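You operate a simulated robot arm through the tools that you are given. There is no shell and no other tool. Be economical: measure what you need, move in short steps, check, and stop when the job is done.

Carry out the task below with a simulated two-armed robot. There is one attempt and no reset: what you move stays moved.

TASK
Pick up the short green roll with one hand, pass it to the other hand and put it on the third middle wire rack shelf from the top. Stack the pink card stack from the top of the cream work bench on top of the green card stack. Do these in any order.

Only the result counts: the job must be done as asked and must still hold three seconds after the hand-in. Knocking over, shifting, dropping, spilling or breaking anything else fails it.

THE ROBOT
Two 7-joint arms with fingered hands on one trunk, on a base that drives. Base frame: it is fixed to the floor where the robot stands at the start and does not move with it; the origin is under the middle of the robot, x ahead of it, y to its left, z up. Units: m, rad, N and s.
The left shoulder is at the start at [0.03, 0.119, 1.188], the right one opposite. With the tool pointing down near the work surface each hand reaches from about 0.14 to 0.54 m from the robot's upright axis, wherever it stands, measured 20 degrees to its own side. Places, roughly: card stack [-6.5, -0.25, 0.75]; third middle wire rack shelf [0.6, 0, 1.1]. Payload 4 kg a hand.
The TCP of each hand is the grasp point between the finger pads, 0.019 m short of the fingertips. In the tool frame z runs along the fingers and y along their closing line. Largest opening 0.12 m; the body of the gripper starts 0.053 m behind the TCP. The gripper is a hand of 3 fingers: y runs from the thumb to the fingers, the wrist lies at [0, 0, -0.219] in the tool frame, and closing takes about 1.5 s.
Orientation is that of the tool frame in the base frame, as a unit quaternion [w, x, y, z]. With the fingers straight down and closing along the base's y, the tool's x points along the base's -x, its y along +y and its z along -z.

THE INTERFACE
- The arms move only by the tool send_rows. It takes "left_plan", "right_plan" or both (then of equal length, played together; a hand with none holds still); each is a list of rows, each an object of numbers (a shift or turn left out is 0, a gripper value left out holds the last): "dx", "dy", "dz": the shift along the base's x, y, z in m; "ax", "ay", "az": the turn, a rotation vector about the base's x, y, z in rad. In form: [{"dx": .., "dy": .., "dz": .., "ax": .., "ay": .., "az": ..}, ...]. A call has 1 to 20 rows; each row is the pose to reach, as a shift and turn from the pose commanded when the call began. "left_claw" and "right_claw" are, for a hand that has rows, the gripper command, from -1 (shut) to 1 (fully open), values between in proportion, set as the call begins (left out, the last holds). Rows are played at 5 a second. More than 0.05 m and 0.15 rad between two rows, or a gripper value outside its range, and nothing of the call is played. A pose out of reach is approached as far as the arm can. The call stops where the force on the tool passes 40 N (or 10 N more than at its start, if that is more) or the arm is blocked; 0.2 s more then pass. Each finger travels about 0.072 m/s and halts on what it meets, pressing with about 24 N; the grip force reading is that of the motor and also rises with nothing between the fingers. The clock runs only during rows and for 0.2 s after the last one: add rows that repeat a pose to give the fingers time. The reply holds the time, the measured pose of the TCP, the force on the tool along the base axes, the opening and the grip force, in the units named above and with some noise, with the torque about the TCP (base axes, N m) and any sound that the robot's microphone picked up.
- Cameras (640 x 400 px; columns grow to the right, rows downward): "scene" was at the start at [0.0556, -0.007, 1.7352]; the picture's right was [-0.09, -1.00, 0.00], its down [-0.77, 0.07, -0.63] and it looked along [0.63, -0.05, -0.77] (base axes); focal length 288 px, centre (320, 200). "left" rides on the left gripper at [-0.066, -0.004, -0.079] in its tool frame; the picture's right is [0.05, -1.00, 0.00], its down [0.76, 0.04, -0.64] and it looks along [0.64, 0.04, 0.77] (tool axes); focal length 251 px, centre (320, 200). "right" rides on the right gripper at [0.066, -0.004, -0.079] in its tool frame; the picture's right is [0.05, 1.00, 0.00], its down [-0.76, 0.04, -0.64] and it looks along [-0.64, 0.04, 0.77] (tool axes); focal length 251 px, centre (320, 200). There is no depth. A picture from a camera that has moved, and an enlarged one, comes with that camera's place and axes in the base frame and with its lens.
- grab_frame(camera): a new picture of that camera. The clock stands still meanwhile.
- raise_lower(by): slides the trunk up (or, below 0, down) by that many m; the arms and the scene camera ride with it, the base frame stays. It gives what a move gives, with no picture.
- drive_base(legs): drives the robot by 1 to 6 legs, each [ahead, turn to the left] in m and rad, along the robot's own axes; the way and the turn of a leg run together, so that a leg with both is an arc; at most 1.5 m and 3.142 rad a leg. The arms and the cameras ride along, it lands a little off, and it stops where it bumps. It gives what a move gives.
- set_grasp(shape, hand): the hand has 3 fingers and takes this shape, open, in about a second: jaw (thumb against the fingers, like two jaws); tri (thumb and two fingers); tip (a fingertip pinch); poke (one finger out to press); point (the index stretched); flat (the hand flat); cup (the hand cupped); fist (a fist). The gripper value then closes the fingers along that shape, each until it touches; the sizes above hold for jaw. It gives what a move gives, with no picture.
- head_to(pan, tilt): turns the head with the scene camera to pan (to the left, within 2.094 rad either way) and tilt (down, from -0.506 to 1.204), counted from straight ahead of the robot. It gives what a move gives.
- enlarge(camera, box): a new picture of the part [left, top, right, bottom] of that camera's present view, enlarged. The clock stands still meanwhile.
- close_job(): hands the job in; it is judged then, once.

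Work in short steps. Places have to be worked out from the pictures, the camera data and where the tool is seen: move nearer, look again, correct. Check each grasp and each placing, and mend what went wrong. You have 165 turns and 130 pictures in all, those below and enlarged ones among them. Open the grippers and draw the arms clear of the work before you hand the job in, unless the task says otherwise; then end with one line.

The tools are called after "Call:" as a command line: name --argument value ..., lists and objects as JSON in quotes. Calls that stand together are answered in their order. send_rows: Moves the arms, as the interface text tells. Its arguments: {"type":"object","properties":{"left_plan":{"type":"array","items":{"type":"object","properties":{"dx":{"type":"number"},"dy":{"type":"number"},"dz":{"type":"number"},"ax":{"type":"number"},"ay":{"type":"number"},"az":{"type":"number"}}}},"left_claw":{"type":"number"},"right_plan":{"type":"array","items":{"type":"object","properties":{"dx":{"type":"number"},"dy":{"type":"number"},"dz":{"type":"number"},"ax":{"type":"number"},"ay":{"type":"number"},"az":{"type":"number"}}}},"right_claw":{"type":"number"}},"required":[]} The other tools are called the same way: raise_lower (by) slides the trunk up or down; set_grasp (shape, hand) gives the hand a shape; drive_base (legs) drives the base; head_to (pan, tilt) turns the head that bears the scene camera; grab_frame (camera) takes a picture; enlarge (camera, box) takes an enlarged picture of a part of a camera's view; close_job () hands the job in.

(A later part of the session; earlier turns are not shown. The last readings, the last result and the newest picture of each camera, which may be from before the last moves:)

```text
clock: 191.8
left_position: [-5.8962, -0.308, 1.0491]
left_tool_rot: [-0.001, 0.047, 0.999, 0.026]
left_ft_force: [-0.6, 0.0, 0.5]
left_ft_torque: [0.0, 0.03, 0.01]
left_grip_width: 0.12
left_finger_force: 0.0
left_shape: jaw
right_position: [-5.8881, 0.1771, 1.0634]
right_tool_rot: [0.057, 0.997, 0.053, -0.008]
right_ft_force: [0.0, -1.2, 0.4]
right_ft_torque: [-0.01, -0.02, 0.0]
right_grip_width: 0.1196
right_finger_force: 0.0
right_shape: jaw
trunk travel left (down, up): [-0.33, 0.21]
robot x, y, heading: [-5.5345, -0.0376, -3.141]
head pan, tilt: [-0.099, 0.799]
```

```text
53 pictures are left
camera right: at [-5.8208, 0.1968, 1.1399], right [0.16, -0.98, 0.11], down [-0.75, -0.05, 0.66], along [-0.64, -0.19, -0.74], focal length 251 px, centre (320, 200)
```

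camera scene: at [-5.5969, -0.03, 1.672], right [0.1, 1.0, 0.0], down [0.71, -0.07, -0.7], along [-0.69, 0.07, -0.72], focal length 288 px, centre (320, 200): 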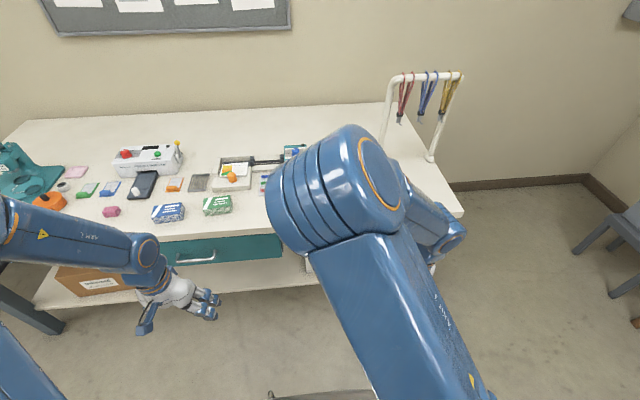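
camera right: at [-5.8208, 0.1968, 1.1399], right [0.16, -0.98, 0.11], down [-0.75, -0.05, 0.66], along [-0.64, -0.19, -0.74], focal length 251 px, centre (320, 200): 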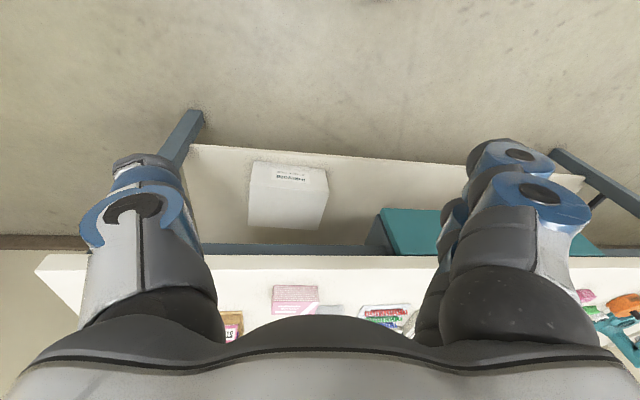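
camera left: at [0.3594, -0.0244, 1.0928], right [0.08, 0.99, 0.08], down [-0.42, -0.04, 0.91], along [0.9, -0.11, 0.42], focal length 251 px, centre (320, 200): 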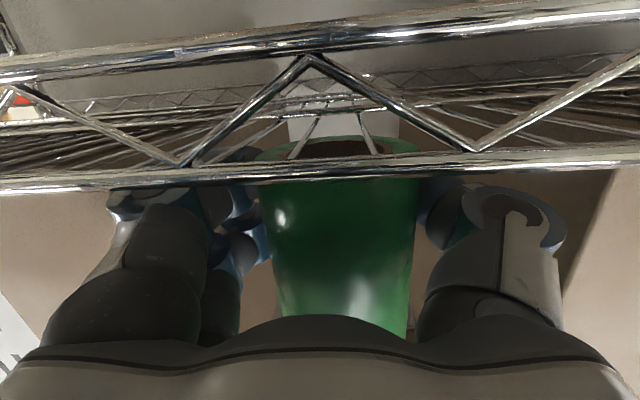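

Pink is at about (-6.475, 0.125). Drive forward 0.42 m and straighten the right hand.

Call:
drive_base --legs '[[0.42, 0]]'

Call:
send_rows --right_plan '[{"ax": 0.06, "az": -0.05, "dx": -0.01}, {"ax": 0.115, "az": -0.1, "dx": -0.03}, {"ax": 0.115, "az": -0.1, "dx": -0.05}, {"ax": 0.115, "az": -0.1, "dx": -0.05}]'

Call:
grab_frame --camera "right"

Call:
grab_frame --camera "scene"

```text
clock: 194.3
left_position: [-6.3186, -0.3007, 1.0498]
left_tool_rot: [-0.001, 0.053, 0.998, 0.027]
left_ft_force: [0.0, 0.1, 0.5]
left_ft_torque: [-0.03, -0.04, 0.02]
left_grip_width: 0.1198
left_finger_force: 0.1
left_shape: jaw
right_position: [-6.3049, 0.1838, 1.0632]
right_tool_rot: [0.057, 0.997, 0.049, -0.009]
right_ft_force: [-0.2, -0.1, -0.1]
right_ft_torque: [0.0, -0.02, 0.03]
right_grip_width: 0.1201
right_finger_force: 0.0
right_shape: jaw
trunk travel left (down, up): [-0.33, 0.21]
robot x, y, heading: [-5.9545, -0.0362, 3.131]
head pan, tilt: [-0.099, 0.799]
```

```text
clock: 195.3
left_position: [-6.3189, -0.3005, 1.0504]
left_tool_rot: [0.0, 0.053, 0.998, 0.026]
left_ft_force: [0.0, -0.4, 0.0]
left_ft_torque: [-0.01, 0.01, -0.01]
left_grip_width: 0.1198
left_finger_force: 0.1
left_shape: jaw
right_position: [-6.3513, 0.1834, 1.0628]
right_tool_rot: [-0.002, 1.0, -0.002, -0.009]
right_ft_force: [-0.1, 0.0, 0.8]
right_ft_torque: [0.02, 0.01, 0.01]
right_grip_width: 0.1201
right_finger_force: 0.0
right_shape: jaw
trunk travel left (down, up): [-0.33, 0.21]
robot x, y, heading: [-5.9556, -0.0375, 3.131]
head pan, tilt: [-0.099, 0.799]
```

```text
52 pictures are left
camera right: at [-6.2838, 0.1874, 1.14], right [0.05, -1.0, -0.01], down [-0.75, -0.04, 0.66], along [-0.66, -0.03, -0.75], focal length 251 px, centre (320, 200)
```

right: 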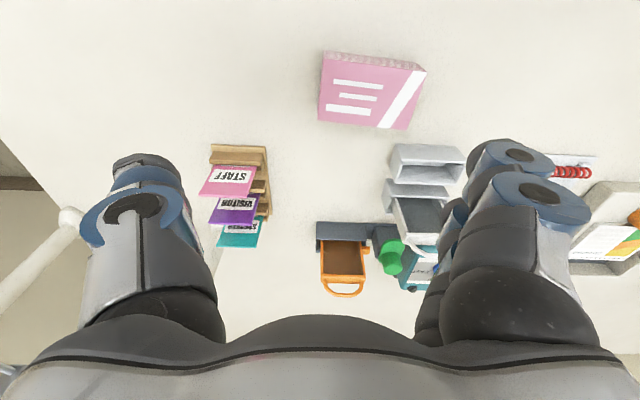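

```text
51 pictures are left
camera scene: at [-6.0153, -0.0267, 1.672], right [0.11, 0.99, 0.0], down [0.71, -0.08, -0.7], along [-0.69, 0.08, -0.72], focal length 288 px, centre (320, 200)
```

scene: 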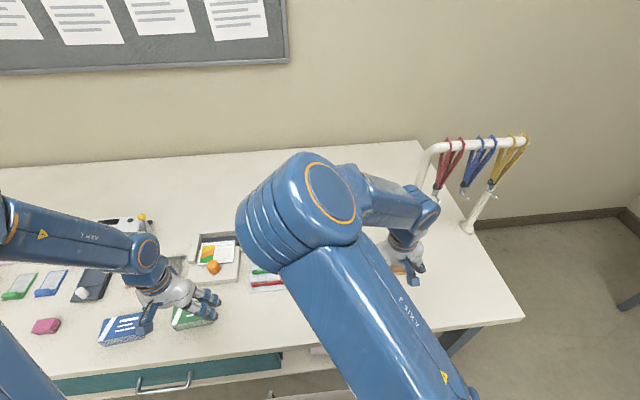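

From triangulation: pink's top is at z≈0.845, centred (-6.384, 0.127), about 0.11 along y by 0.07 along x, square to the bench. I yaw the right hand +90° so it closes along x, above the stack.

Call:
send_rows --right_plan '[{"dx": -0.002, "dy": -0.003, "az": 0.1}, {"dx": -0.004, "dy": -0.006, "az": 0.2}, {"dx": -0.006, "dy": -0.01, "az": 0.3}, {"dx": -0.008, "dy": -0.014, "az": 0.4}, {"dx": -0.01, "dy": -0.018, "az": 0.5}, {"dx": -0.012, "dy": -0.022, "az": 0.6}, {"dx": -0.014, "dy": -0.026, "az": 0.7}, {"dx": -0.016, "dy": -0.03, "az": 0.8}, {"dx": -0.018, "dy": -0.034, "az": 0.9}, {"dx": -0.02, "dy": -0.038, "az": 1.0}, {"dx": -0.022, "dy": -0.042, "az": 1.1}, {"dx": -0.025, "dy": -0.046, "az": 1.2}, {"dx": -0.028, "dy": -0.05, "az": 1.3}, {"dx": -0.03, "dy": -0.053, "az": 1.4}, {"dx": -0.033, "dy": -0.056, "az": 1.5}, {"dx": -0.033, "dy": -0.056, "az": 1.57}, {"dx": -0.033, "dy": -0.056, "az": 1.57}]'

Call:
grab_frame --camera "right"

```text
clock: 198.9
left_position: [-6.3174, -0.3003, 1.0493]
left_tool_rot: [0.0, 0.053, 0.998, 0.026]
left_ft_force: [0.7, 0.2, -0.1]
left_ft_torque: [0.03, 0.01, 0.02]
left_grip_width: 0.12
left_finger_force: 0.1
left_shape: jaw
right_position: [-6.3868, 0.1289, 1.0629]
right_tool_rot: [0.004, 0.709, 0.706, -0.008]
right_ft_force: [0.3, -0.3, 0.6]
right_ft_torque: [0.02, -0.01, 0.03]
right_grip_width: 0.1202
right_finger_force: 0.1
right_shape: jaw
trunk travel left (down, up): [-0.33, 0.21]
robot x, y, heading: [-5.9533, -0.0363, 3.132]
head pan, tilt: [-0.099, 0.799]
```

```text
50 pictures are left
camera right: at [-6.3896, 0.1969, 1.141], right [1.0, 0.05, 0.0], down [0.04, -0.75, 0.66], along [0.03, -0.66, -0.75], focal length 251 px, centre (320, 200)
```

right: 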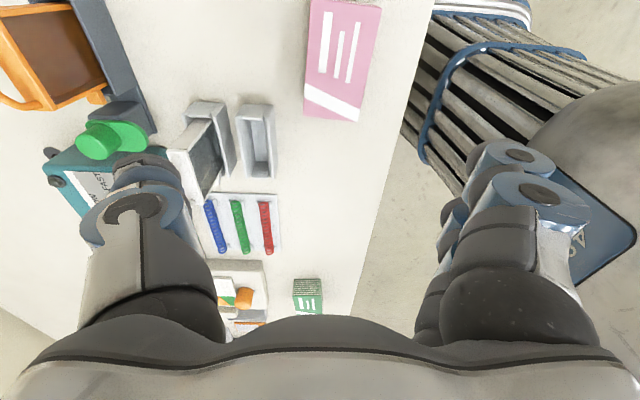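

I enlarge the pink stack for its yaw and exact edges.

Call:
enlarge --camera "right" --box '[240, 0, 440, 150]'

```text
2.67 times, centred on (340, 75) of right
camera zoom: at [-6.3896, 0.1969, 1.141], right [1.0, 0.05, 0.0], down [0.04, -0.75, 0.66], along [0.03, -0.66, -0.75], focal length 670 px, centre (267, 533)
```

zoom: 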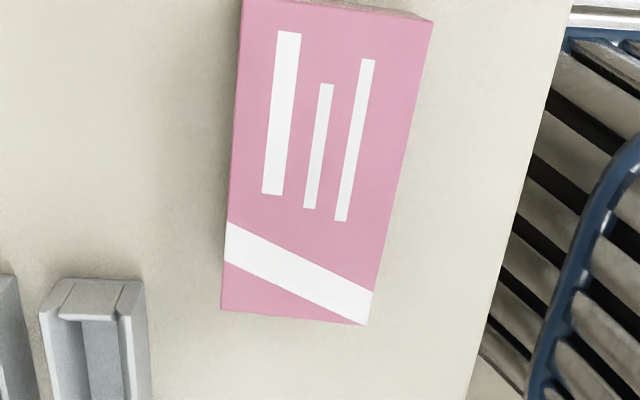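

Pink: centre (-6.369, 0.125), 0.067 × 0.111 m, yaw about -0.064 rad. I align and descend to z=0.90.

Call:
send_rows --right_plan '[{"dx": 0.009, "dy": -0.002, "az": -0.032, "dz": -0.02}, {"dx": 0.017, "dy": -0.004, "az": -0.064, "dz": -0.05}, {"dx": 0.017, "dy": -0.004, "az": -0.064, "dz": -0.09}, {"dx": 0.017, "dy": -0.004, "az": -0.064, "dz": -0.13}, {"dx": 0.017, "dy": -0.004, "az": -0.064, "dz": -0.16}, {"dx": 0.017, "dy": -0.004, "az": -0.064, "dz": -0.16}]'

Call:
grab_frame --camera "right"

Call:
grab_frame --camera "scene"

```text
clock: 200.3
left_position: [-6.3187, -0.3008, 1.0495]
left_tool_rot: [-0.001, 0.053, 0.998, 0.027]
left_ft_force: [0.0, 0.2, -0.6]
left_ft_torque: [0.03, 0.04, -0.02]
left_grip_width: 0.12
left_finger_force: 0.1
left_shape: jaw
right_position: [-6.3519, 0.1049, 0.9344]
right_tool_rot: [0.004, 0.731, 0.682, -0.008]
right_ft_force: [-0.5, 0.3, -0.4]
right_ft_torque: [-0.03, -0.02, 0.0]
right_grip_width: 0.12
right_finger_force: 0.0
right_shape: jaw
right hand out of reach, approached as far as the arm can: row 4, 5, 6
trunk travel left (down, up): [-0.33, 0.21]
robot x, y, heading: [-5.9529, -0.0337, 3.127]
head pan, tilt: [-0.099, 0.799]
```

```text
48 pictures are left
camera right: at [-6.3503, 0.173, 1.0117], right [1.0, -0.01, 0.0], down [-0.01, -0.75, 0.66], along [-0.01, -0.66, -0.75], focal length 251 px, centre (320, 200)
```

right: 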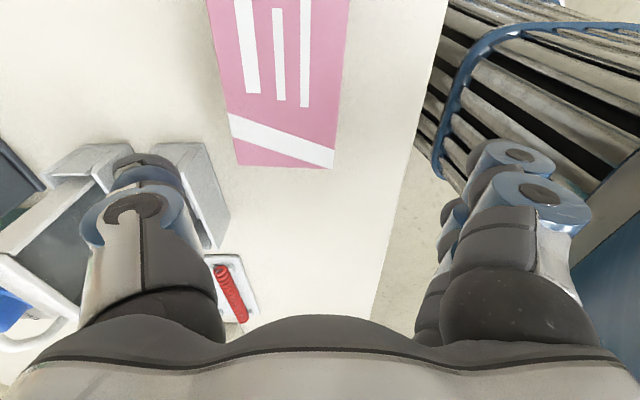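

```text
47 pictures are left
camera scene: at [-6.0157, -0.0265, 1.672], right [0.11, 0.99, 0.0], down [0.71, -0.08, -0.7], along [-0.69, 0.08, -0.72], focal length 288 px, centre (320, 200)
```

scene: 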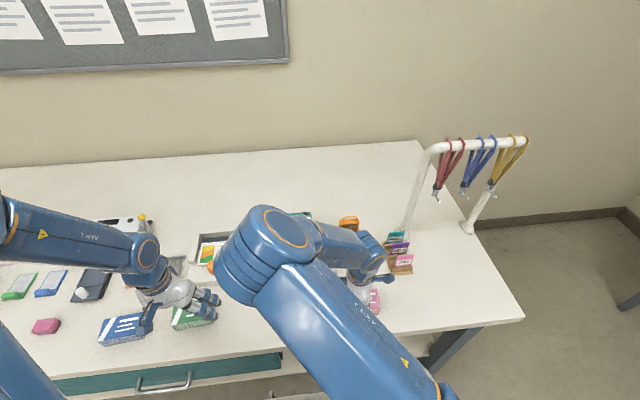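

The arm is at its reach limit downward, so I lower the trunk by 5 cm and re-align.

Call:
raise_lower --by -0.05

Call:
send_rows --right_plan '[{"dx": -0.009, "dy": 0.01, "dz": 0.01}, {"dx": -0.018, "dy": 0.02, "dz": 0.01}, {"dx": -0.018, "dy": 0.02, "dz": 0.01}]'

Call:
grab_frame --camera "right"

```text
clock: 201.2
left_position: [-6.3181, -0.3021, 0.9998]
left_tool_rot: [-0.001, 0.053, 0.998, 0.026]
left_ft_force: [0.1, 0.1, -0.4]
left_ft_torque: [-0.03, -0.01, 0.03]
left_grip_width: 0.1199
left_finger_force: 0.0
left_shape: jaw
right_position: [-6.3525, 0.104, 0.8845]
right_tool_rot: [0.005, 0.731, 0.682, -0.008]
right_ft_force: [0.8, 0.1, 0.3]
right_ft_torque: [0.0, -0.02, -0.01]
right_grip_width: 0.1199
right_finger_force: 0.0
right_shape: jaw
trunk travel left (down, up): [-0.28, 0.26]
robot x, y, heading: [-5.9562, -0.0347, 3.126]
head pan, tilt: [-0.099, 0.799]
```

```text
clock: 202.1
left_position: [-6.3191, -0.3013, 0.9995]
left_tool_rot: [0.0, 0.054, 0.998, 0.026]
left_ft_force: [0.8, -0.4, -0.2]
left_ft_torque: [0.04, 0.01, 0.01]
left_grip_width: 0.12
left_finger_force: 0.0
left_shape: jaw
right_position: [-6.3641, 0.1169, 0.9042]
right_tool_rot: [0.004, 0.732, 0.681, -0.009]
right_ft_force: [0.8, 0.6, -0.3]
right_ft_torque: [0.01, -0.04, -0.02]
right_grip_width: 0.1201
right_finger_force: 0.0
right_shape: jaw
right hand out of reach, approached as far as the arm can: row 2, 3
trunk travel left (down, up): [-0.28, 0.26]
robot x, y, heading: [-5.9498, -0.0379, 3.131]
head pan, tilt: [-0.099, 0.799]
```

```text
46 pictures are left
camera right: at [-6.362, 0.1859, 0.9808], right [1.0, -0.02, -0.01], down [-0.01, -0.75, 0.66], along [-0.01, -0.66, -0.75], focal length 251 px, centre (320, 200)
```

right: 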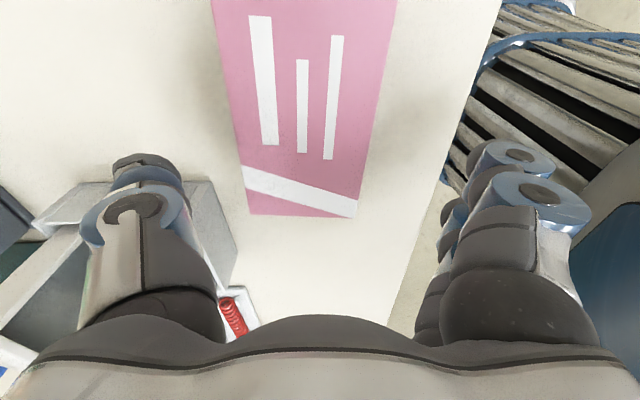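

The arm reaches further when the hand is high relative to the shoulder. I raise both hands, centre the right one, and will descend with the trunk.

Call:
send_rows --left_plan '[{"dz": 0.04}, {"dz": 0.08}, {"dz": 0.12}, {"dz": 0.16}, {"dz": 0.2}, {"dz": 0.22}, {"dz": 0.22}]' --right_plan '[{"dz": 0.03}, {"dz": 0.06}, {"dz": 0.09, "dx": -0.002, "dy": 0.004}, {"dz": 0.12, "dx": -0.003, "dy": 0.006}, {"dz": 0.15, "dx": -0.005, "dy": 0.008}, {"dz": 0.16, "dx": -0.005, "dy": 0.008}, {"dz": 0.16, "dx": -0.005, "dy": 0.008}]'

Call:
raise_lower --by -0.16

Call:
grab_frame --camera "right"

```text
clock: 203.7
left_position: [-6.3169, -0.3015, 1.2198]
left_tool_rot: [0.0, 0.053, 0.998, 0.027]
left_ft_force: [-0.7, 0.2, 0.7]
left_ft_torque: [0.01, 0.0, -0.01]
left_grip_width: 0.1199
left_finger_force: 0.0
left_shape: jaw
right_position: [-6.3696, 0.1232, 1.063]
right_tool_rot: [0.004, 0.731, 0.682, -0.007]
right_ft_force: [-0.1, -0.3, -0.3]
right_ft_torque: [0.0, -0.01, -0.01]
right_grip_width: 0.1202
right_finger_force: 0.0
right_shape: jaw
trunk travel left (down, up): [-0.28, 0.26]
robot x, y, heading: [-5.9543, -0.0358, 3.132]
head pan, tilt: [-0.099, 0.799]
```

```text
clock: 205.5
left_position: [-6.3171, -0.3023, 1.0599]
left_tool_rot: [0.0, 0.053, 0.998, 0.026]
left_ft_force: [0.8, -0.4, -0.4]
left_ft_torque: [-0.01, -0.03, -0.03]
left_grip_width: 0.12
left_finger_force: 0.1
left_shape: jaw
right_position: [-6.3697, 0.1229, 0.9032]
right_tool_rot: [0.005, 0.731, 0.683, -0.007]
right_ft_force: [0.5, 0.5, 0.0]
right_ft_torque: [0.0, 0.03, -0.01]
right_grip_width: 0.1203
right_finger_force: 0.0
right_shape: jaw
trunk travel left (down, up): [-0.12, 0.42]
robot x, y, heading: [-5.9543, -0.0334, 3.126]
head pan, tilt: [-0.099, 0.799]
```

```text
45 pictures are left
camera right: at [-6.3678, 0.192, 0.9806], right [1.0, -0.01, 0.0], down [-0.01, -0.75, 0.66], along [-0.01, -0.66, -0.75], focal length 251 px, centre (320, 200)
```

right: 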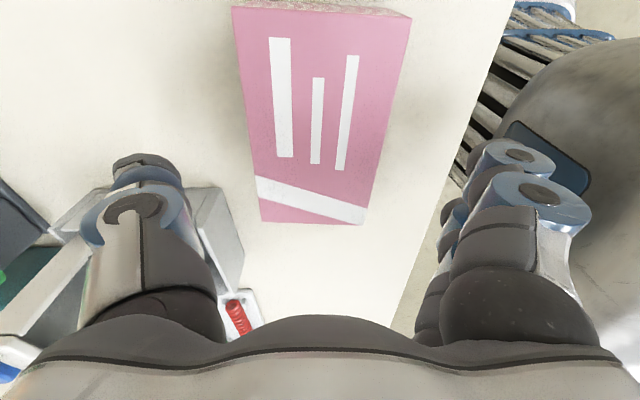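

Comparing views by scale, the stack is about 0.098 × 0.059 m with its top at z≈0.88 and centre (-6.370, 0.134). I shift 1 cm in y and lower the trunk 3.5 cm.

Call:
send_rows --right_plan '[{"dy": 0.005}, {"dy": 0.01}, {"dy": 0.01}]'

Call:
raise_lower --by -0.035

Call:
grab_frame --camera "right"

```text
clock: 206.3
left_position: [-6.3179, -0.2997, 1.0588]
left_tool_rot: [0.0, 0.054, 0.998, 0.027]
left_ft_force: [0.4, 0.0, 0.3]
left_ft_torque: [0.0, 0.0, 0.02]
left_grip_width: 0.1198
left_finger_force: 0.0
left_shape: jaw
right_position: [-6.3706, 0.1323, 0.9024]
right_tool_rot: [0.005, 0.731, 0.682, -0.008]
right_ft_force: [-0.9, 0.2, 1.1]
right_ft_torque: [0.03, 0.01, 0.0]
right_grip_width: 0.1199
right_finger_force: 0.0
right_shape: jaw
trunk travel left (down, up): [-0.12, 0.42]
robot x, y, heading: [-5.9503, -0.0347, 3.13]
head pan, tilt: [-0.099, 0.799]
```

```text
clock: 207.1
left_position: [-6.3185, -0.3016, 1.0239]
left_tool_rot: [-0.001, 0.053, 0.998, 0.026]
left_ft_force: [0.3, 0.0, 0.3]
left_ft_torque: [-0.01, 0.01, -0.02]
left_grip_width: 0.1201
left_finger_force: 0.0
left_shape: jaw
right_position: [-6.3698, 0.1322, 0.8676]
right_tool_rot: [0.005, 0.731, 0.682, -0.008]
right_ft_force: [-0.3, -0.2, -0.1]
right_ft_torque: [0.01, 0.0, 0.0]
right_grip_width: 0.1201
right_finger_force: 0.0
right_shape: jaw
trunk travel left (down, up): [-0.085, 0.455]
robot x, y, heading: [-5.9538, -0.0384, 3.127]
head pan, tilt: [-0.099, 0.799]
```

```text
44 pictures are left
camera right: at [-6.3682, 0.2013, 0.945], right [1.0, -0.01, 0.0], down [-0.01, -0.75, 0.66], along [-0.01, -0.66, -0.75], focal length 251 px, centre (320, 200)
```

right: 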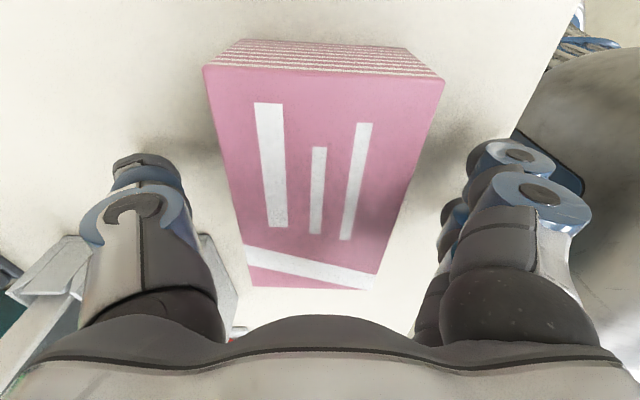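

The top is at 0.878 and the bench at about 0.843, so the tips are about 5 mm above the bench. Close.

Call:
send_rows --right_plan '[{}, {}, {}, {}, {}, {}, {}, {}]' --right_claw -1

Call:
raise_lower --by 0.06

Call:
grab_frame --camera "right"

```text
clock: 208.9
left_position: [-6.3175, -0.3012, 1.0229]
left_tool_rot: [-0.001, 0.053, 0.998, 0.026]
left_ft_force: [0.8, -0.6, 0.3]
left_ft_torque: [0.0, 0.0, -0.03]
left_grip_width: 0.12
left_finger_force: 0.1
left_shape: jaw
right_position: [-6.3713, 0.1324, 0.8681]
right_tool_rot: [0.005, 0.731, 0.682, -0.007]
right_ft_force: [0.3, 0.5, 0.1]
right_ft_torque: [0.0, 0.0, 0.03]
right_grip_width: 0.0536
right_finger_force: 24.3
right_shape: jaw
trunk travel left (down, up): [-0.085, 0.455]
robot x, y, heading: [-5.9554, -0.0374, 3.131]
head pan, tilt: [-0.099, 0.799]
```

```text
clock: 209.9
left_position: [-6.3182, -0.3011, 1.083]
left_tool_rot: [0.0, 0.054, 0.998, 0.026]
left_ft_force: [-0.3, 0.3, -0.2]
left_ft_torque: [0.02, -0.01, 0.03]
left_grip_width: 0.1201
left_finger_force: 0.0
left_shape: jaw
right_position: [-6.3707, 0.133, 0.9273]
right_tool_rot: [0.005, 0.731, 0.682, -0.008]
right_ft_force: [-0.3, -0.1, -1.8]
right_ft_torque: [-0.01, 0.02, 0.03]
right_grip_width: 0.0537
right_finger_force: 24.2
right_shape: jaw
trunk travel left (down, up): [-0.145, 0.395]
robot x, y, heading: [-5.957, -0.0353, 3.124]
head pan, tilt: [-0.099, 0.799]
```

```text
43 pictures are left
camera right: at [-6.3685, 0.2012, 1.0047], right [1.0, -0.01, 0.0], down [-0.01, -0.75, 0.66], along [-0.01, -0.66, -0.75], focal length 251 px, centre (320, 200)
```

right: 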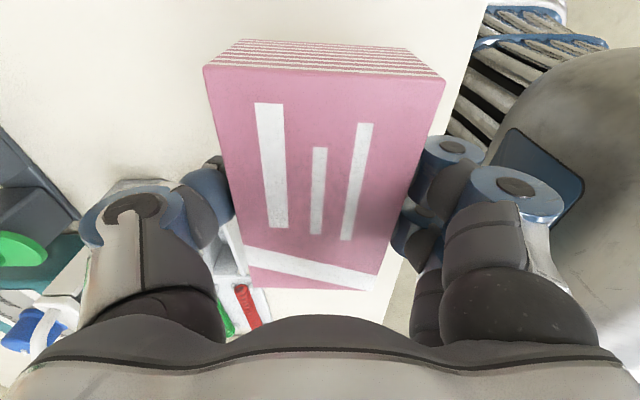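

Pink is lifted and held. Raise it, retract the left hand, back off, and zig-zag sideways by about 0.48 m toward the green stack.

Call:
raise_lower --by 0.15

Call:
drive_base --legs '[[-0.45, 0], [0, 0.8], [0.333, 0], [0, -1.6], [-0.333, 0], [0, 0.81]]'

Call:
grab_frame --camera "right"

Call:
grab_frame --camera "scene"

```text
clock: 211.6
left_position: [-6.3174, -0.3012, 1.2355]
left_tool_rot: [-0.001, 0.054, 0.998, 0.027]
left_ft_force: [-0.1, 0.2, 0.6]
left_ft_torque: [-0.01, 0.02, -0.01]
left_grip_width: 0.1198
left_finger_force: 0.1
left_shape: jaw
right_position: [-6.3709, 0.1332, 1.0778]
right_tool_rot: [0.005, 0.731, 0.682, -0.007]
right_ft_force: [-0.4, -0.1, -2.7]
right_ft_torque: [0.01, -0.03, 0.02]
right_grip_width: 0.0535
right_finger_force: 23.7
right_shape: jaw
trunk travel left (down, up): [-0.295, 0.245]
robot x, y, heading: [-5.9564, -0.0354, 3.131]
head pan, tilt: [-0.099, 0.799]
```

```text
clock: 216.5
left_position: [-5.5752, -0.486, 1.2318]
left_tool_rot: [-0.01, -0.33, 0.944, 0.026]
left_ft_force: [0.8, 0.4, -0.4]
left_ft_torque: [0.03, 0.02, 0.02]
left_grip_width: 0.1199
left_finger_force: 0.1
left_shape: jaw
right_position: [-5.918, -0.2158, 1.0777]
right_tool_rot: [0.006, 0.419, 0.908, -0.005]
right_ft_force: [0.8, -0.5, -1.2]
right_ft_torque: [0.03, 0.03, 0.0]
right_grip_width: 0.0531
right_finger_force: 23.9
right_shape: jaw
trunk travel left (down, up): [-0.295, 0.245]
robot x, y, heading: [-5.5344, -0.0054, -2.359]
head pan, tilt: [-0.099, 0.799]
stopped in leg 2: the robot was blocked; the commanded pose is now the measured one
```

```text
42 pictures are left
camera right: at [-5.9628, -0.1645, 1.1551], right [0.72, 0.69, 0.0], down [0.52, -0.55, 0.65], along [0.45, -0.48, -0.76], focal length 251 px, centre (320, 200)
```

right: 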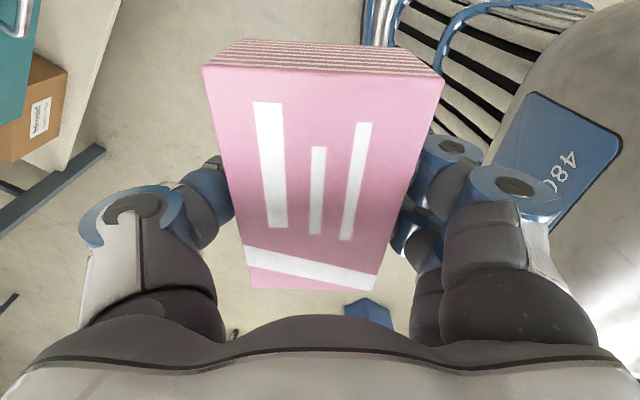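

```text
41 pictures are left
camera scene: at [-5.5828, -0.0462, 1.637], right [-0.63, 0.78, 0.0], down [0.56, 0.45, -0.7], along [-0.54, -0.44, -0.72], focal length 288 px, centre (320, 200)
```

scene: 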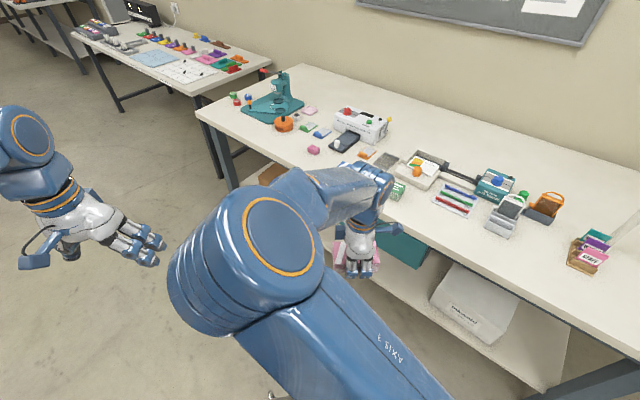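

The stop came right at the end of the turn with nothing near. I continue the zig-zag.

Call:
drive_base --legs '[[0.36, 0]]'

Call:
drive_base --legs '[[0, -1.57]]'

```text
clock: 218.8
left_position: [-5.8281, -0.7424, 1.2337]
left_tool_rot: [-0.011, -0.333, 0.942, 0.024]
left_ft_force: [0.5, 0.3, 0.3]
left_ft_torque: [-0.02, 0.0, -0.01]
left_grip_width: 0.1202
left_finger_force: 0.1
left_shape: jaw
right_position: [-6.1719, -0.4728, 1.0785]
right_tool_rot: [0.007, 0.414, 0.91, -0.005]
right_ft_force: [0.0, -1.3, -0.9]
right_ft_torque: [-0.02, 0.01, -0.01]
right_grip_width: 0.0532
right_finger_force: 23.6
right_shape: jaw
trunk travel left (down, up): [-0.295, 0.245]
robot x, y, heading: [-5.7927, -0.2625, -2.346]
head pan, tilt: [-0.099, 0.799]
```

```text
clock: 221.3
left_position: [-6.1713, -0.569, 1.2336]
left_tool_rot: [0.001, 0.064, 0.998, 0.025]
left_ft_force: [-0.9, 1.0, 0.5]
left_ft_torque: [-0.03, -0.02, -0.01]
left_grip_width: 0.1198
left_finger_force: 0.1
left_shape: jaw
right_position: [-6.2143, -0.1345, 1.0777]
right_tool_rot: [0.006, 0.739, 0.674, -0.008]
right_ft_force: [-0.6, 0.0, -1.9]
right_ft_torque: [-0.06, -0.03, 0.05]
right_grip_width: 0.0527
right_finger_force: 24.1
right_shape: jaw
trunk travel left (down, up): [-0.295, 0.245]
robot x, y, heading: [-5.7993, -0.3202, 3.104]
head pan, tilt: [-0.099, 0.799]
stopped in leg 1: the robot was blocked; the commanded pose is now the measured one
```

Facing nearly square again but at y=-0.32; I need about -0.19 more. I back off and make another small zig-zag.

Call:
drive_base --legs '[[-0.35, 0]]'

Call:
drive_base --legs '[[0, 0.52]]'

Call:
drive_base --legs '[[0.38, 0]]'

Call:
drive_base --legs '[[0, -0.48]]'

```text
clock: 223.6
left_position: [-5.8192, -0.5811, 1.2343]
left_tool_rot: [-0.001, 0.069, 0.997, 0.026]
left_ft_force: [0.8, -0.4, -0.3]
left_ft_torque: [-0.01, 0.01, 0.02]
left_grip_width: 0.1202
left_finger_force: 0.0
left_shape: jaw
right_position: [-5.8579, -0.1458, 1.0771]
right_tool_rot: [0.005, 0.742, 0.67, -0.008]
right_ft_force: [-0.2, 0.6, -2.6]
right_ft_torque: [0.0, 0.01, -0.03]
right_grip_width: 0.0529
right_finger_force: 24.1
right_shape: jaw
trunk travel left (down, up): [-0.295, 0.245]
robot x, y, heading: [-5.4407, -0.3272, 3.099]
head pan, tilt: [-0.099, 0.799]
```

```text
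clock: 225.5
left_position: [-5.645, -0.7315, 1.2354]
left_tool_rot: [-0.008, -0.186, 0.982, 0.024]
left_ft_force: [-0.5, 0.0, 0.0]
left_ft_torque: [0.0, 0.04, -0.01]
left_grip_width: 0.1203
left_finger_force: 0.1
left_shape: jaw
right_position: [-5.8911, -0.372, 1.0793]
right_tool_rot: [0.007, 0.548, 0.836, -0.008]
right_ft_force: [0.7, -0.4, -2.1]
right_ft_torque: [-0.01, 0.04, -0.01]
right_grip_width: 0.0525
right_finger_force: 24.1
right_shape: jaw
trunk travel left (down, up): [-0.295, 0.245]
robot x, y, heading: [-5.4569, -0.2933, -2.665]
head pan, tilt: [-0.099, 0.799]
```

```text
clock: 227.9
left_position: [-5.9861, -0.909, 1.2342]
left_tool_rot: [-0.007, -0.186, 0.982, 0.025]
left_ft_force: [-0.1, 0.0, -0.1]
left_ft_torque: [0.02, 0.01, 0.0]
left_grip_width: 0.1202
left_finger_force: 0.1
left_shape: jaw
right_position: [-6.2344, -0.5496, 1.0779]
right_tool_rot: [0.008, 0.548, 0.837, -0.006]
right_ft_force: [0.5, -0.6, -1.6]
right_ft_torque: [0.0, 0.0, -0.04]
right_grip_width: 0.0528
right_finger_force: 23.9
right_shape: jaw
trunk travel left (down, up): [-0.295, 0.245]
robot x, y, heading: [-5.7949, -0.472, -2.662]
head pan, tilt: [-0.099, 0.799]
```

```text
clock: 229.7
left_position: [-6.1672, -0.7696, 1.2348]
left_tool_rot: [-0.002, 0.055, 0.998, 0.026]
left_ft_force: [0.2, 0.8, -0.2]
left_ft_torque: [0.01, -0.04, 0.02]
left_grip_width: 0.1201
left_finger_force: 0.1
left_shape: jaw
right_position: [-6.2177, -0.3362, 1.078]
right_tool_rot: [0.004, 0.733, 0.68, -0.009]
right_ft_force: [0.1, -0.2, -1.0]
right_ft_torque: [0.01, 0.02, 0.03]
right_grip_width: 0.0527
right_finger_force: 23.9
right_shape: jaw
trunk travel left (down, up): [-0.295, 0.245]
robot x, y, heading: [-5.7983, -0.5075, 3.139]
head pan, tilt: [-0.099, 0.799]
```

Now at the right lateral place. Look at the green stack from the head camera before moving in.

Call:
head_to --pan 0.05 --tilt 0.85

Call:
grab_frame --camera "scene"

Call:
grab_frame --camera "right"

Call:
grab_frame --camera "left"

```text
clock: 230.4
left_position: [-6.1675, -0.7677, 1.2346]
left_tool_rot: [0.0, 0.054, 0.998, 0.025]
left_ft_force: [-1.2, 0.2, -0.5]
left_ft_torque: [-0.03, -0.01, 0.01]
left_grip_width: 0.1198
left_finger_force: 0.1
left_shape: jaw
right_position: [-6.2189, -0.335, 1.0769]
right_tool_rot: [0.006, 0.733, 0.68, -0.009]
right_ft_force: [0.0, 0.7, -1.8]
right_ft_torque: [-0.04, 0.0, 0.02]
right_grip_width: 0.0525
right_finger_force: 24.5
right_shape: jaw
trunk travel left (down, up): [-0.295, 0.245]
robot x, y, heading: [-5.7955, -0.506, 3.142]
head pan, tilt: [0.051, 0.85]
```

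```text
40 pictures are left
camera scene: at [-5.8576, -0.506, 1.633], right [-0.05, 1.0, 0.0], down [0.75, 0.03, -0.66], along [-0.66, -0.03, -0.75], focal length 288 px, centre (320, 200)
```

scene: 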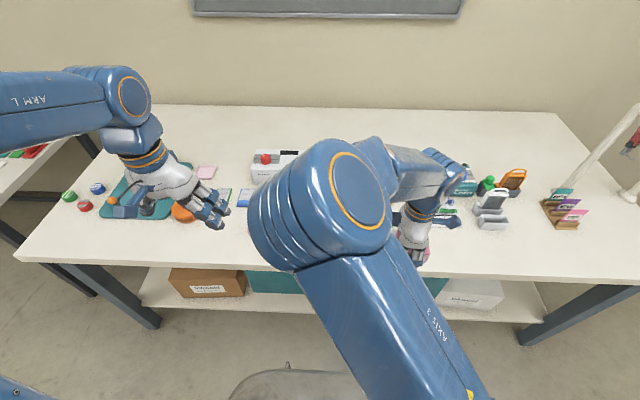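

```text
39 pictures are left
camera right: at [-6.2163, -0.2656, 1.1545], right [1.0, -0.02, 0.0], down [-0.01, -0.75, 0.66], along [-0.02, -0.66, -0.75], focal length 251 px, centre (320, 200)
```

right: 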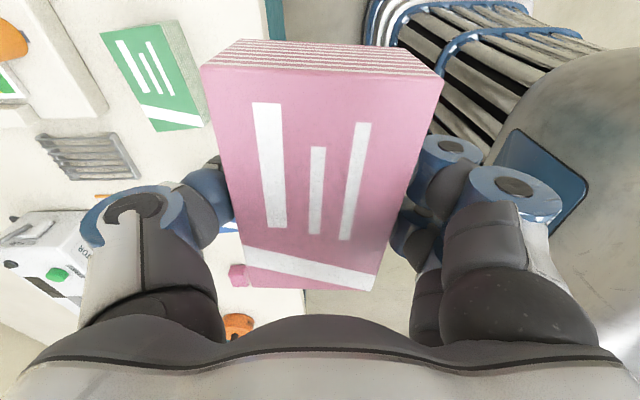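

```text
38 pictures are left
camera left: at [-6.1027, -0.7839, 1.3126], right [-0.16, -0.99, -0.05], down [-0.76, 0.09, 0.65], along [-0.63, 0.14, -0.76], focal length 251 px, centre (320, 200)
```

left: 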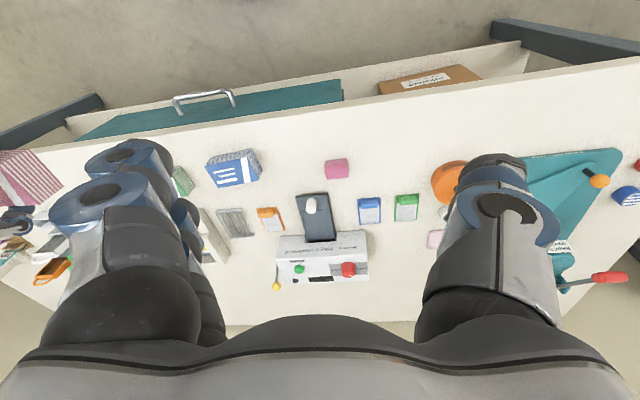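

The right camera sees the green stack directly. Enlarge it.

Call:
enlarge --camera "right" --box '[80, 0, 240, 150]'

```text
2.67 times, centred on (160, 75) of right
camera zoom: at [-6.2163, -0.2656, 1.1545], right [1.0, -0.02, 0.0], down [-0.01, -0.75, 0.66], along [-0.02, -0.66, -0.75], focal length 670 px, centre (747, 533)
```

zoom: 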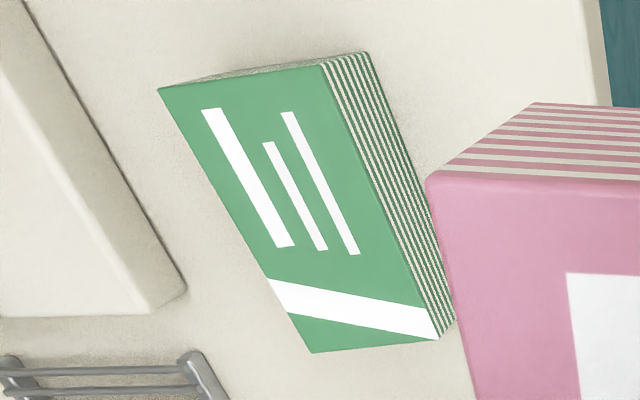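

Green: centre (-6.390, -0.346), yaw +0.078, top 0.878. Pink in hand has yaw about -0.07. I drive in 0.165 m at height and then fine-align.

Call:
drive_base --legs '[[0.165, 0]]'

Call:
send_rows --right_plan '[{"az": 0.05}, {"az": 0.1}, {"az": 0.15}, {"az": 0.15}]'

```text
clock: 231.8
left_position: [-6.3342, -0.769, 1.2337]
left_tool_rot: [0.0, 0.055, 0.998, 0.027]
left_ft_force: [-0.7, -0.3, -0.5]
left_ft_torque: [-0.02, -0.05, -0.02]
left_grip_width: 0.1199
left_finger_force: 0.2
left_shape: jaw
right_position: [-6.3855, -0.3348, 1.0775]
right_tool_rot: [0.005, 0.733, 0.68, -0.007]
right_ft_force: [-0.7, 0.4, -1.3]
right_ft_torque: [0.02, 0.0, -0.01]
right_grip_width: 0.0527
right_finger_force: 23.7
right_shape: jaw
trunk travel left (down, up): [-0.295, 0.245]
robot x, y, heading: [-5.9619, -0.5035, 3.139]
head pan, tilt: [0.051, 0.85]
```

```text
clock: 232.8
left_position: [-6.3323, -0.7692, 1.2343]
left_tool_rot: [0.0, 0.055, 0.998, 0.026]
left_ft_force: [0.4, 1.0, -0.3]
left_ft_torque: [0.01, -0.04, 0.01]
left_grip_width: 0.1199
left_finger_force: 0.0
left_shape: jaw
right_position: [-6.3827, -0.3344, 1.0776]
right_tool_rot: [0.005, 0.68, 0.733, -0.008]
right_ft_force: [0.4, -0.5, -1.7]
right_ft_torque: [-0.01, 0.0, 0.01]
right_grip_width: 0.0529
right_finger_force: 23.9
right_shape: jaw
trunk travel left (down, up): [-0.295, 0.245]
robot x, y, heading: [-5.9627, -0.5048, 3.136]
head pan, tilt: [0.051, 0.85]
```

Retract the left hand from over the press, and shift the right hand the last millimetres.

Call:
send_rows --left_plan '[{"dx": 0.03, "dz": 0.02}, {"dx": 0.06, "dz": 0.04}, {"dx": 0.09, "dz": 0.06}, {"dx": 0.1, "dz": 0.08}, {"dx": 0.1, "dz": 0.08}]' --right_plan '[{"dx": -0.003, "dy": -0.005}, {"dx": -0.006, "dy": -0.0105}, {"dx": -0.006, "dy": -0.0105}, {"dx": -0.006, "dy": -0.0105}, {"dx": -0.006, "dy": -0.0105}]'

Call:
raise_lower --by -0.14

Call:
grab_frame --camera "right"

Call:
grab_frame --camera "scene"

```text
clock: 234.0
left_position: [-6.2351, -0.7694, 1.314]
left_tool_rot: [-0.001, 0.055, 0.998, 0.027]
left_ft_force: [-0.2, -0.2, 0.0]
left_ft_torque: [0.03, 0.0, -0.01]
left_grip_width: 0.12
left_finger_force: 0.0
left_shape: jaw
right_position: [-6.3901, -0.3457, 1.0784]
right_tool_rot: [0.006, 0.68, 0.733, -0.008]
right_ft_force: [0.2, 0.7, -1.9]
right_ft_torque: [0.0, -0.04, -0.01]
right_grip_width: 0.0526
right_finger_force: 24.6
right_shape: jaw
trunk travel left (down, up): [-0.295, 0.245]
robot x, y, heading: [-5.9653, -0.5018, 3.141]
head pan, tilt: [0.051, 0.85]
```

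```text
clock: 235.7
left_position: [-6.2347, -0.7696, 1.1742]
left_tool_rot: [-0.001, 0.055, 0.998, 0.026]
left_ft_force: [0.1, 0.0, 0.3]
left_ft_torque: [0.01, 0.0, -0.02]
left_grip_width: 0.1202
left_finger_force: 0.2
left_shape: jaw
right_position: [-6.3892, -0.3459, 0.9385]
right_tool_rot: [0.006, 0.68, 0.733, -0.008]
right_ft_force: [-0.6, -0.2, -2.3]
right_ft_torque: [0.02, 0.01, 0.01]
right_grip_width: 0.0526
right_finger_force: 23.8
right_shape: jaw
trunk travel left (down, up): [-0.155, 0.385]
robot x, y, heading: [-5.9627, -0.5042, 3.137]
head pan, tilt: [0.051, 0.85]
```

```text
36 pictures are left
camera right: at [-6.397, -0.277, 1.0154], right [0.99, 0.13, -0.01], down [0.1, -0.75, 0.66], along [0.08, -0.65, -0.75], focal length 251 px, centre (320, 200)
```

right: 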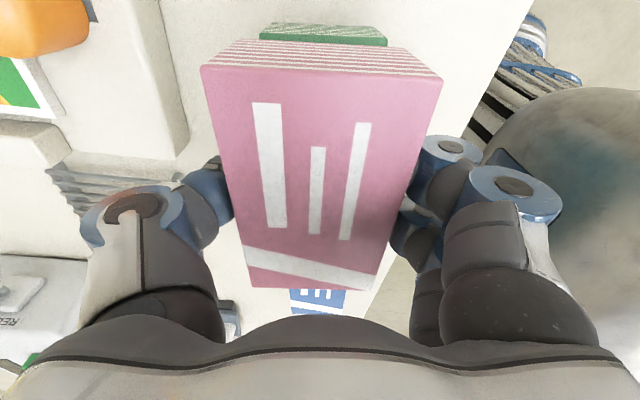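

```text
35 pictures are left
camera scene: at [-6.0221, -0.5084, 1.4931], right [-0.05, 1.0, 0.0], down [0.75, 0.04, -0.66], along [-0.66, -0.03, -0.75], focal length 288 px, centre (320, 200)
```

scene: 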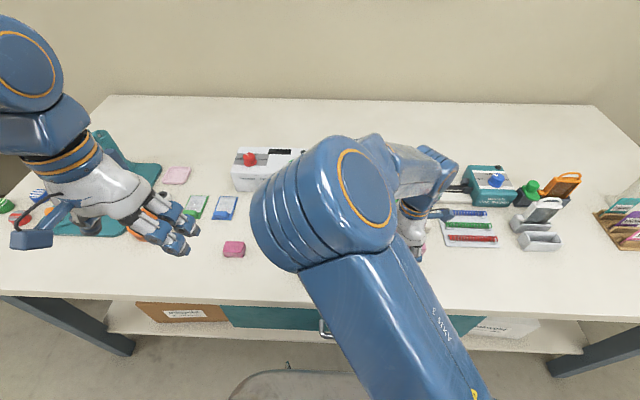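

Pink sits well aligned over green. Lower the trunk 28 mm, then finish in fine steps.

Call:
raise_lower --by -0.028

Call:
enlarge --camera "right" --box '[180, 0, 480, 120]'

```text
clock: 236.4
left_position: [-6.2342, -0.7698, 1.1465]
left_tool_rot: [-0.001, 0.055, 0.998, 0.026]
left_ft_force: [0.5, -0.1, -0.3]
left_ft_torque: [0.0, 0.0, -0.02]
left_grip_width: 0.1201
left_finger_force: 0.0
left_shape: jaw
right_position: [-6.3888, -0.3448, 0.9115]
right_tool_rot: [0.005, 0.681, 0.733, -0.009]
right_ft_force: [0.2, 0.4, -2.1]
right_ft_torque: [0.0, -0.01, 0.05]
right_grip_width: 0.0527
right_finger_force: 24.1
right_shape: jaw
trunk travel left (down, up): [-0.127, 0.413]
robot x, y, heading: [-5.9611, -0.5056, 3.139]
head pan, tilt: [0.051, 0.85]
```

```text
2.13 times, centred on (330, 60) of right
camera zoom: at [-6.3969, -0.277, 0.9873], right [0.99, 0.13, -0.01], down [0.1, -0.75, 0.66], along [0.08, -0.65, -0.75], focal length 536 px, centre (299, 499)
```

zoom: 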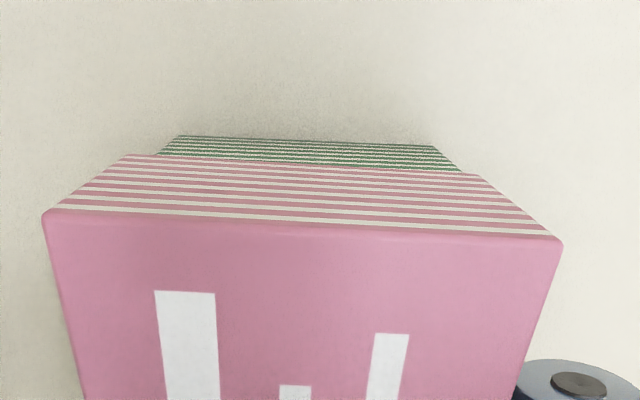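

Aligned within about 2 mm. Lower the last millimetres with the arm, watching force.

Call:
send_rows --right_plan '[{"dz": -0.002}, {"dz": -0.004}, {"dz": -0.006}, {"dz": -0.008}]'

```text
clock: 237.4
left_position: [-6.2331, -0.7712, 1.1451]
left_tool_rot: [-0.003, 0.055, 0.998, 0.027]
left_ft_force: [-0.8, 0.1, 0.6]
left_ft_torque: [-0.04, 0.02, 0.01]
left_grip_width: 0.12
left_finger_force: 0.1
left_shape: jaw
right_position: [-6.3891, -0.346, 0.905]
right_tool_rot: [0.003, 0.679, 0.734, -0.01]
right_ft_force: [-0.5, -1.4, 33.7]
right_ft_torque: [0.03, 0.11, 0.02]
right_grip_width: 0.0541
right_finger_force: 23.7
right_shape: jaw
trunk travel left (down, up): [-0.127, 0.413]
robot x, y, heading: [-5.963, -0.5039, 3.141]
head pan, tilt: [0.051, 0.85]
```

Contact at z=0.905, as expected. Ease off 1.5 mm and open partway.

Call:
send_rows --right_plan '[{"dz": 0.002}, {"dz": 0.002}]'

Call:
send_rows --right_plan '[{}, {}, {}, {}]' --right_claw 0.35

Call:
grab_frame --camera "right"

```text
clock: 238.0
left_position: [-6.2339, -0.7692, 1.1468]
left_tool_rot: [-0.001, 0.055, 0.998, 0.026]
left_ft_force: [0.9, -0.6, -0.7]
left_ft_torque: [0.01, 0.0, 0.0]
left_grip_width: 0.1201
left_finger_force: 0.1
left_shape: jaw
right_position: [-6.3885, -0.3464, 0.9046]
right_tool_rot: [0.004, 0.68, 0.733, -0.008]
right_ft_force: [-4.8, -2.3, 22.6]
right_ft_torque: [-0.04, 0.25, 0.06]
right_grip_width: 0.0547
right_finger_force: 24.1
right_shape: jaw
trunk travel left (down, up): [-0.127, 0.413]
robot x, y, heading: [-5.9586, -0.5033, 3.141]
head pan, tilt: [0.051, 0.85]
```

```text
clock: 239.0
left_position: [-6.2341, -0.7704, 1.1447]
left_tool_rot: [-0.001, 0.055, 0.998, 0.025]
left_ft_force: [-0.1, 0.4, -0.5]
left_ft_torque: [-0.01, 0.02, -0.01]
left_grip_width: 0.1198
left_finger_force: 0.0
left_shape: jaw
right_position: [-6.3876, -0.3452, 0.9043]
right_tool_rot: [0.007, 0.68, 0.733, -0.008]
right_ft_force: [0.0, 0.1, 0.0]
right_ft_torque: [0.0, -0.03, 0.0]
right_grip_width: 0.0803
right_finger_force: 0.1
right_shape: jaw
trunk travel left (down, up): [-0.127, 0.413]
robot x, y, heading: [-5.9632, -0.507, 3.138]
head pan, tilt: [0.051, 0.85]
```

```text
33 pictures are left
camera right: at [-6.396, -0.2768, 0.9818], right [0.99, 0.13, 0.0], down [0.1, -0.75, 0.66], along [0.08, -0.65, -0.75], focal length 251 px, centre (320, 200)
```

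right: 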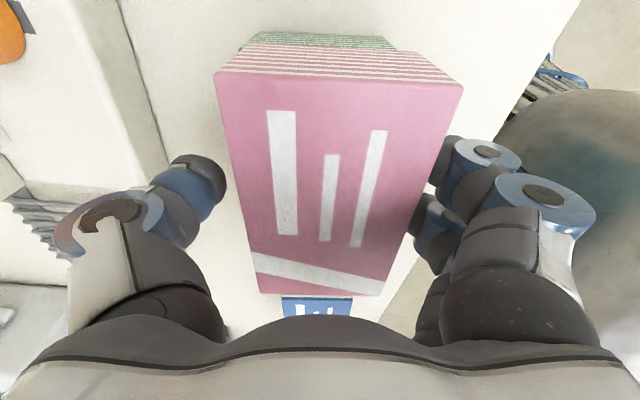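

Released; pink rests on green. Shift the hand 5 mm so neither side touches, then rise with the trunk.

Call:
send_rows --right_plan '[{"dx": 0.003}, {"dx": 0.005}, {"dx": 0.005}]'

Call:
enlarge --camera "right" --box '[160, 0, 480, 200]'

```text
clock: 239.8
left_position: [-6.2346, -0.7702, 1.1465]
left_tool_rot: [-0.001, 0.055, 0.998, 0.026]
left_ft_force: [0.0, -0.3, 0.0]
left_ft_torque: [-0.01, 0.02, 0.01]
left_grip_width: 0.1199
left_finger_force: 0.1
left_shape: jaw
right_position: [-6.3845, -0.3451, 0.9051]
right_tool_rot: [0.005, 0.68, 0.733, -0.007]
right_ft_force: [0.2, 0.0, -0.6]
right_ft_torque: [-0.01, 0.02, 0.04]
right_grip_width: 0.0804
right_finger_force: 0.1
right_shape: jaw
trunk travel left (down, up): [-0.127, 0.413]
robot x, y, heading: [-5.9648, -0.5082, 3.136]
head pan, tilt: [0.051, 0.85]
```

```text
2.00 times, centred on (320, 100) of right
camera zoom: at [-6.3916, -0.2774, 0.9817], right [0.99, 0.13, -0.01], down [0.1, -0.75, 0.66], along [0.08, -0.65, -0.75], focal length 503 px, centre (320, 400)
```

zoom: 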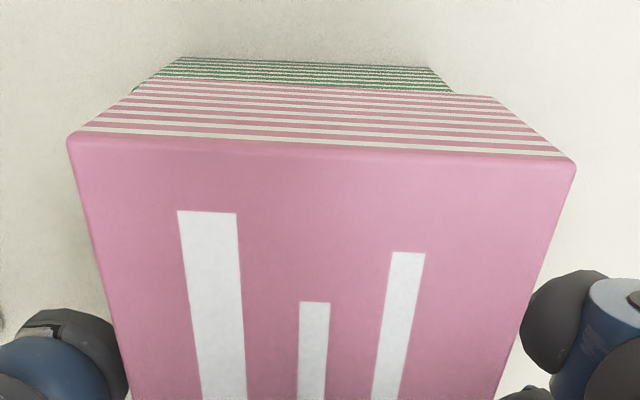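

Both sides are clear. Raise the trunk.

Call:
raise_lower --by 0.15

Call:
grab_frame --camera "right"

```text
clock: 241.6
left_position: [-6.2346, -0.7693, 1.2958]
left_tool_rot: [-0.001, 0.054, 0.998, 0.026]
left_ft_force: [-0.5, 0.4, -0.6]
left_ft_torque: [0.03, 0.02, 0.0]
left_grip_width: 0.12
left_finger_force: 0.0
left_shape: jaw
right_position: [-6.3838, -0.3458, 1.0542]
right_tool_rot: [0.006, 0.68, 0.733, -0.008]
right_ft_force: [0.7, 0.0, -0.1]
right_ft_torque: [0.02, 0.03, -0.01]
right_grip_width: 0.0805
right_finger_force: 0.1
right_shape: jaw
trunk travel left (down, up): [-0.277, 0.263]
robot x, y, heading: [-5.9602, -0.5046, 3.14]
head pan, tilt: [0.051, 0.85]
```

```text
31 pictures are left
camera right: at [-6.3916, -0.2774, 1.1314], right [0.99, 0.13, -0.01], down [0.1, -0.75, 0.66], along [0.08, -0.65, -0.75], focal length 251 px, centre (320, 200)
```

right: 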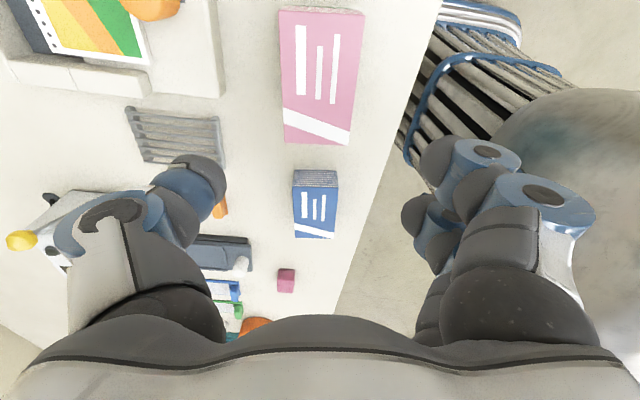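

Pink is standing on green. Back off, open the hand fully, and view the result.

Call:
drive_base --legs '[[-0.5, 0]]'

Call:
send_rows --right_plan '[{"dy": 0.04}, {"dy": 0.08}, {"dy": 0.12}, {"dy": 0.16}]' --right_claw 1

Call:
grab_frame --camera "scene"

```text
clock: 244.6
left_position: [-5.7068, -0.7723, 1.296]
left_tool_rot: [-0.001, 0.05, 0.998, 0.026]
left_ft_force: [-0.2, -0.7, 1.2]
left_ft_torque: [-0.02, 0.03, -0.05]
left_grip_width: 0.1199
left_finger_force: 0.1
left_shape: jaw
right_position: [-5.8614, -0.349, 1.0544]
right_tool_rot: [0.005, 0.675, 0.738, -0.008]
right_ft_force: [0.4, 0.0, -0.3]
right_ft_torque: [0.0, 0.02, 0.0]
right_grip_width: 0.0808
right_finger_force: 0.1
right_shape: jaw
trunk travel left (down, up): [-0.277, 0.263]
robot x, y, heading: [-5.4384, -0.5067, -3.134]
head pan, tilt: [0.051, 0.85]
```

```text
clock: 245.6
left_position: [-5.7071, -0.7715, 1.2955]
left_tool_rot: [-0.001, 0.049, 0.998, 0.026]
left_ft_force: [-0.2, -0.1, -0.7]
left_ft_torque: [0.01, -0.01, 0.04]
left_grip_width: 0.1199
left_finger_force: 0.0
left_shape: jaw
right_position: [-5.8615, -0.2704, 1.0559]
right_tool_rot: [0.005, 0.676, 0.737, -0.009]
right_ft_force: [-0.5, -0.4, 0.3]
right_ft_torque: [0.03, 0.01, 0.0]
right_grip_width: 0.1198
right_finger_force: 0.1
right_shape: jaw
right hand out of reach, approached as far as the arm can: row 2, 3, 4
trunk travel left (down, up): [-0.277, 0.263]
robot x, y, heading: [-5.4415, -0.5042, -3.127]
head pan, tilt: [0.051, 0.85]
```

```text
30 pictures are left
camera scene: at [-5.4978, -0.5078, 1.615], right [-0.06, 1.0, 0.0], down [0.75, 0.04, -0.66], along [-0.66, -0.04, -0.75], focal length 288 px, centre (320, 200)
```

scene: 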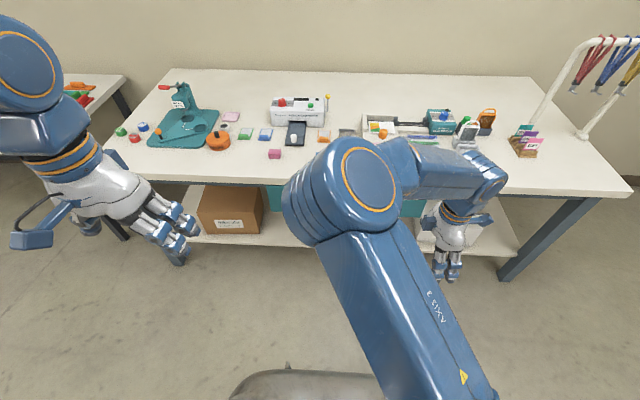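

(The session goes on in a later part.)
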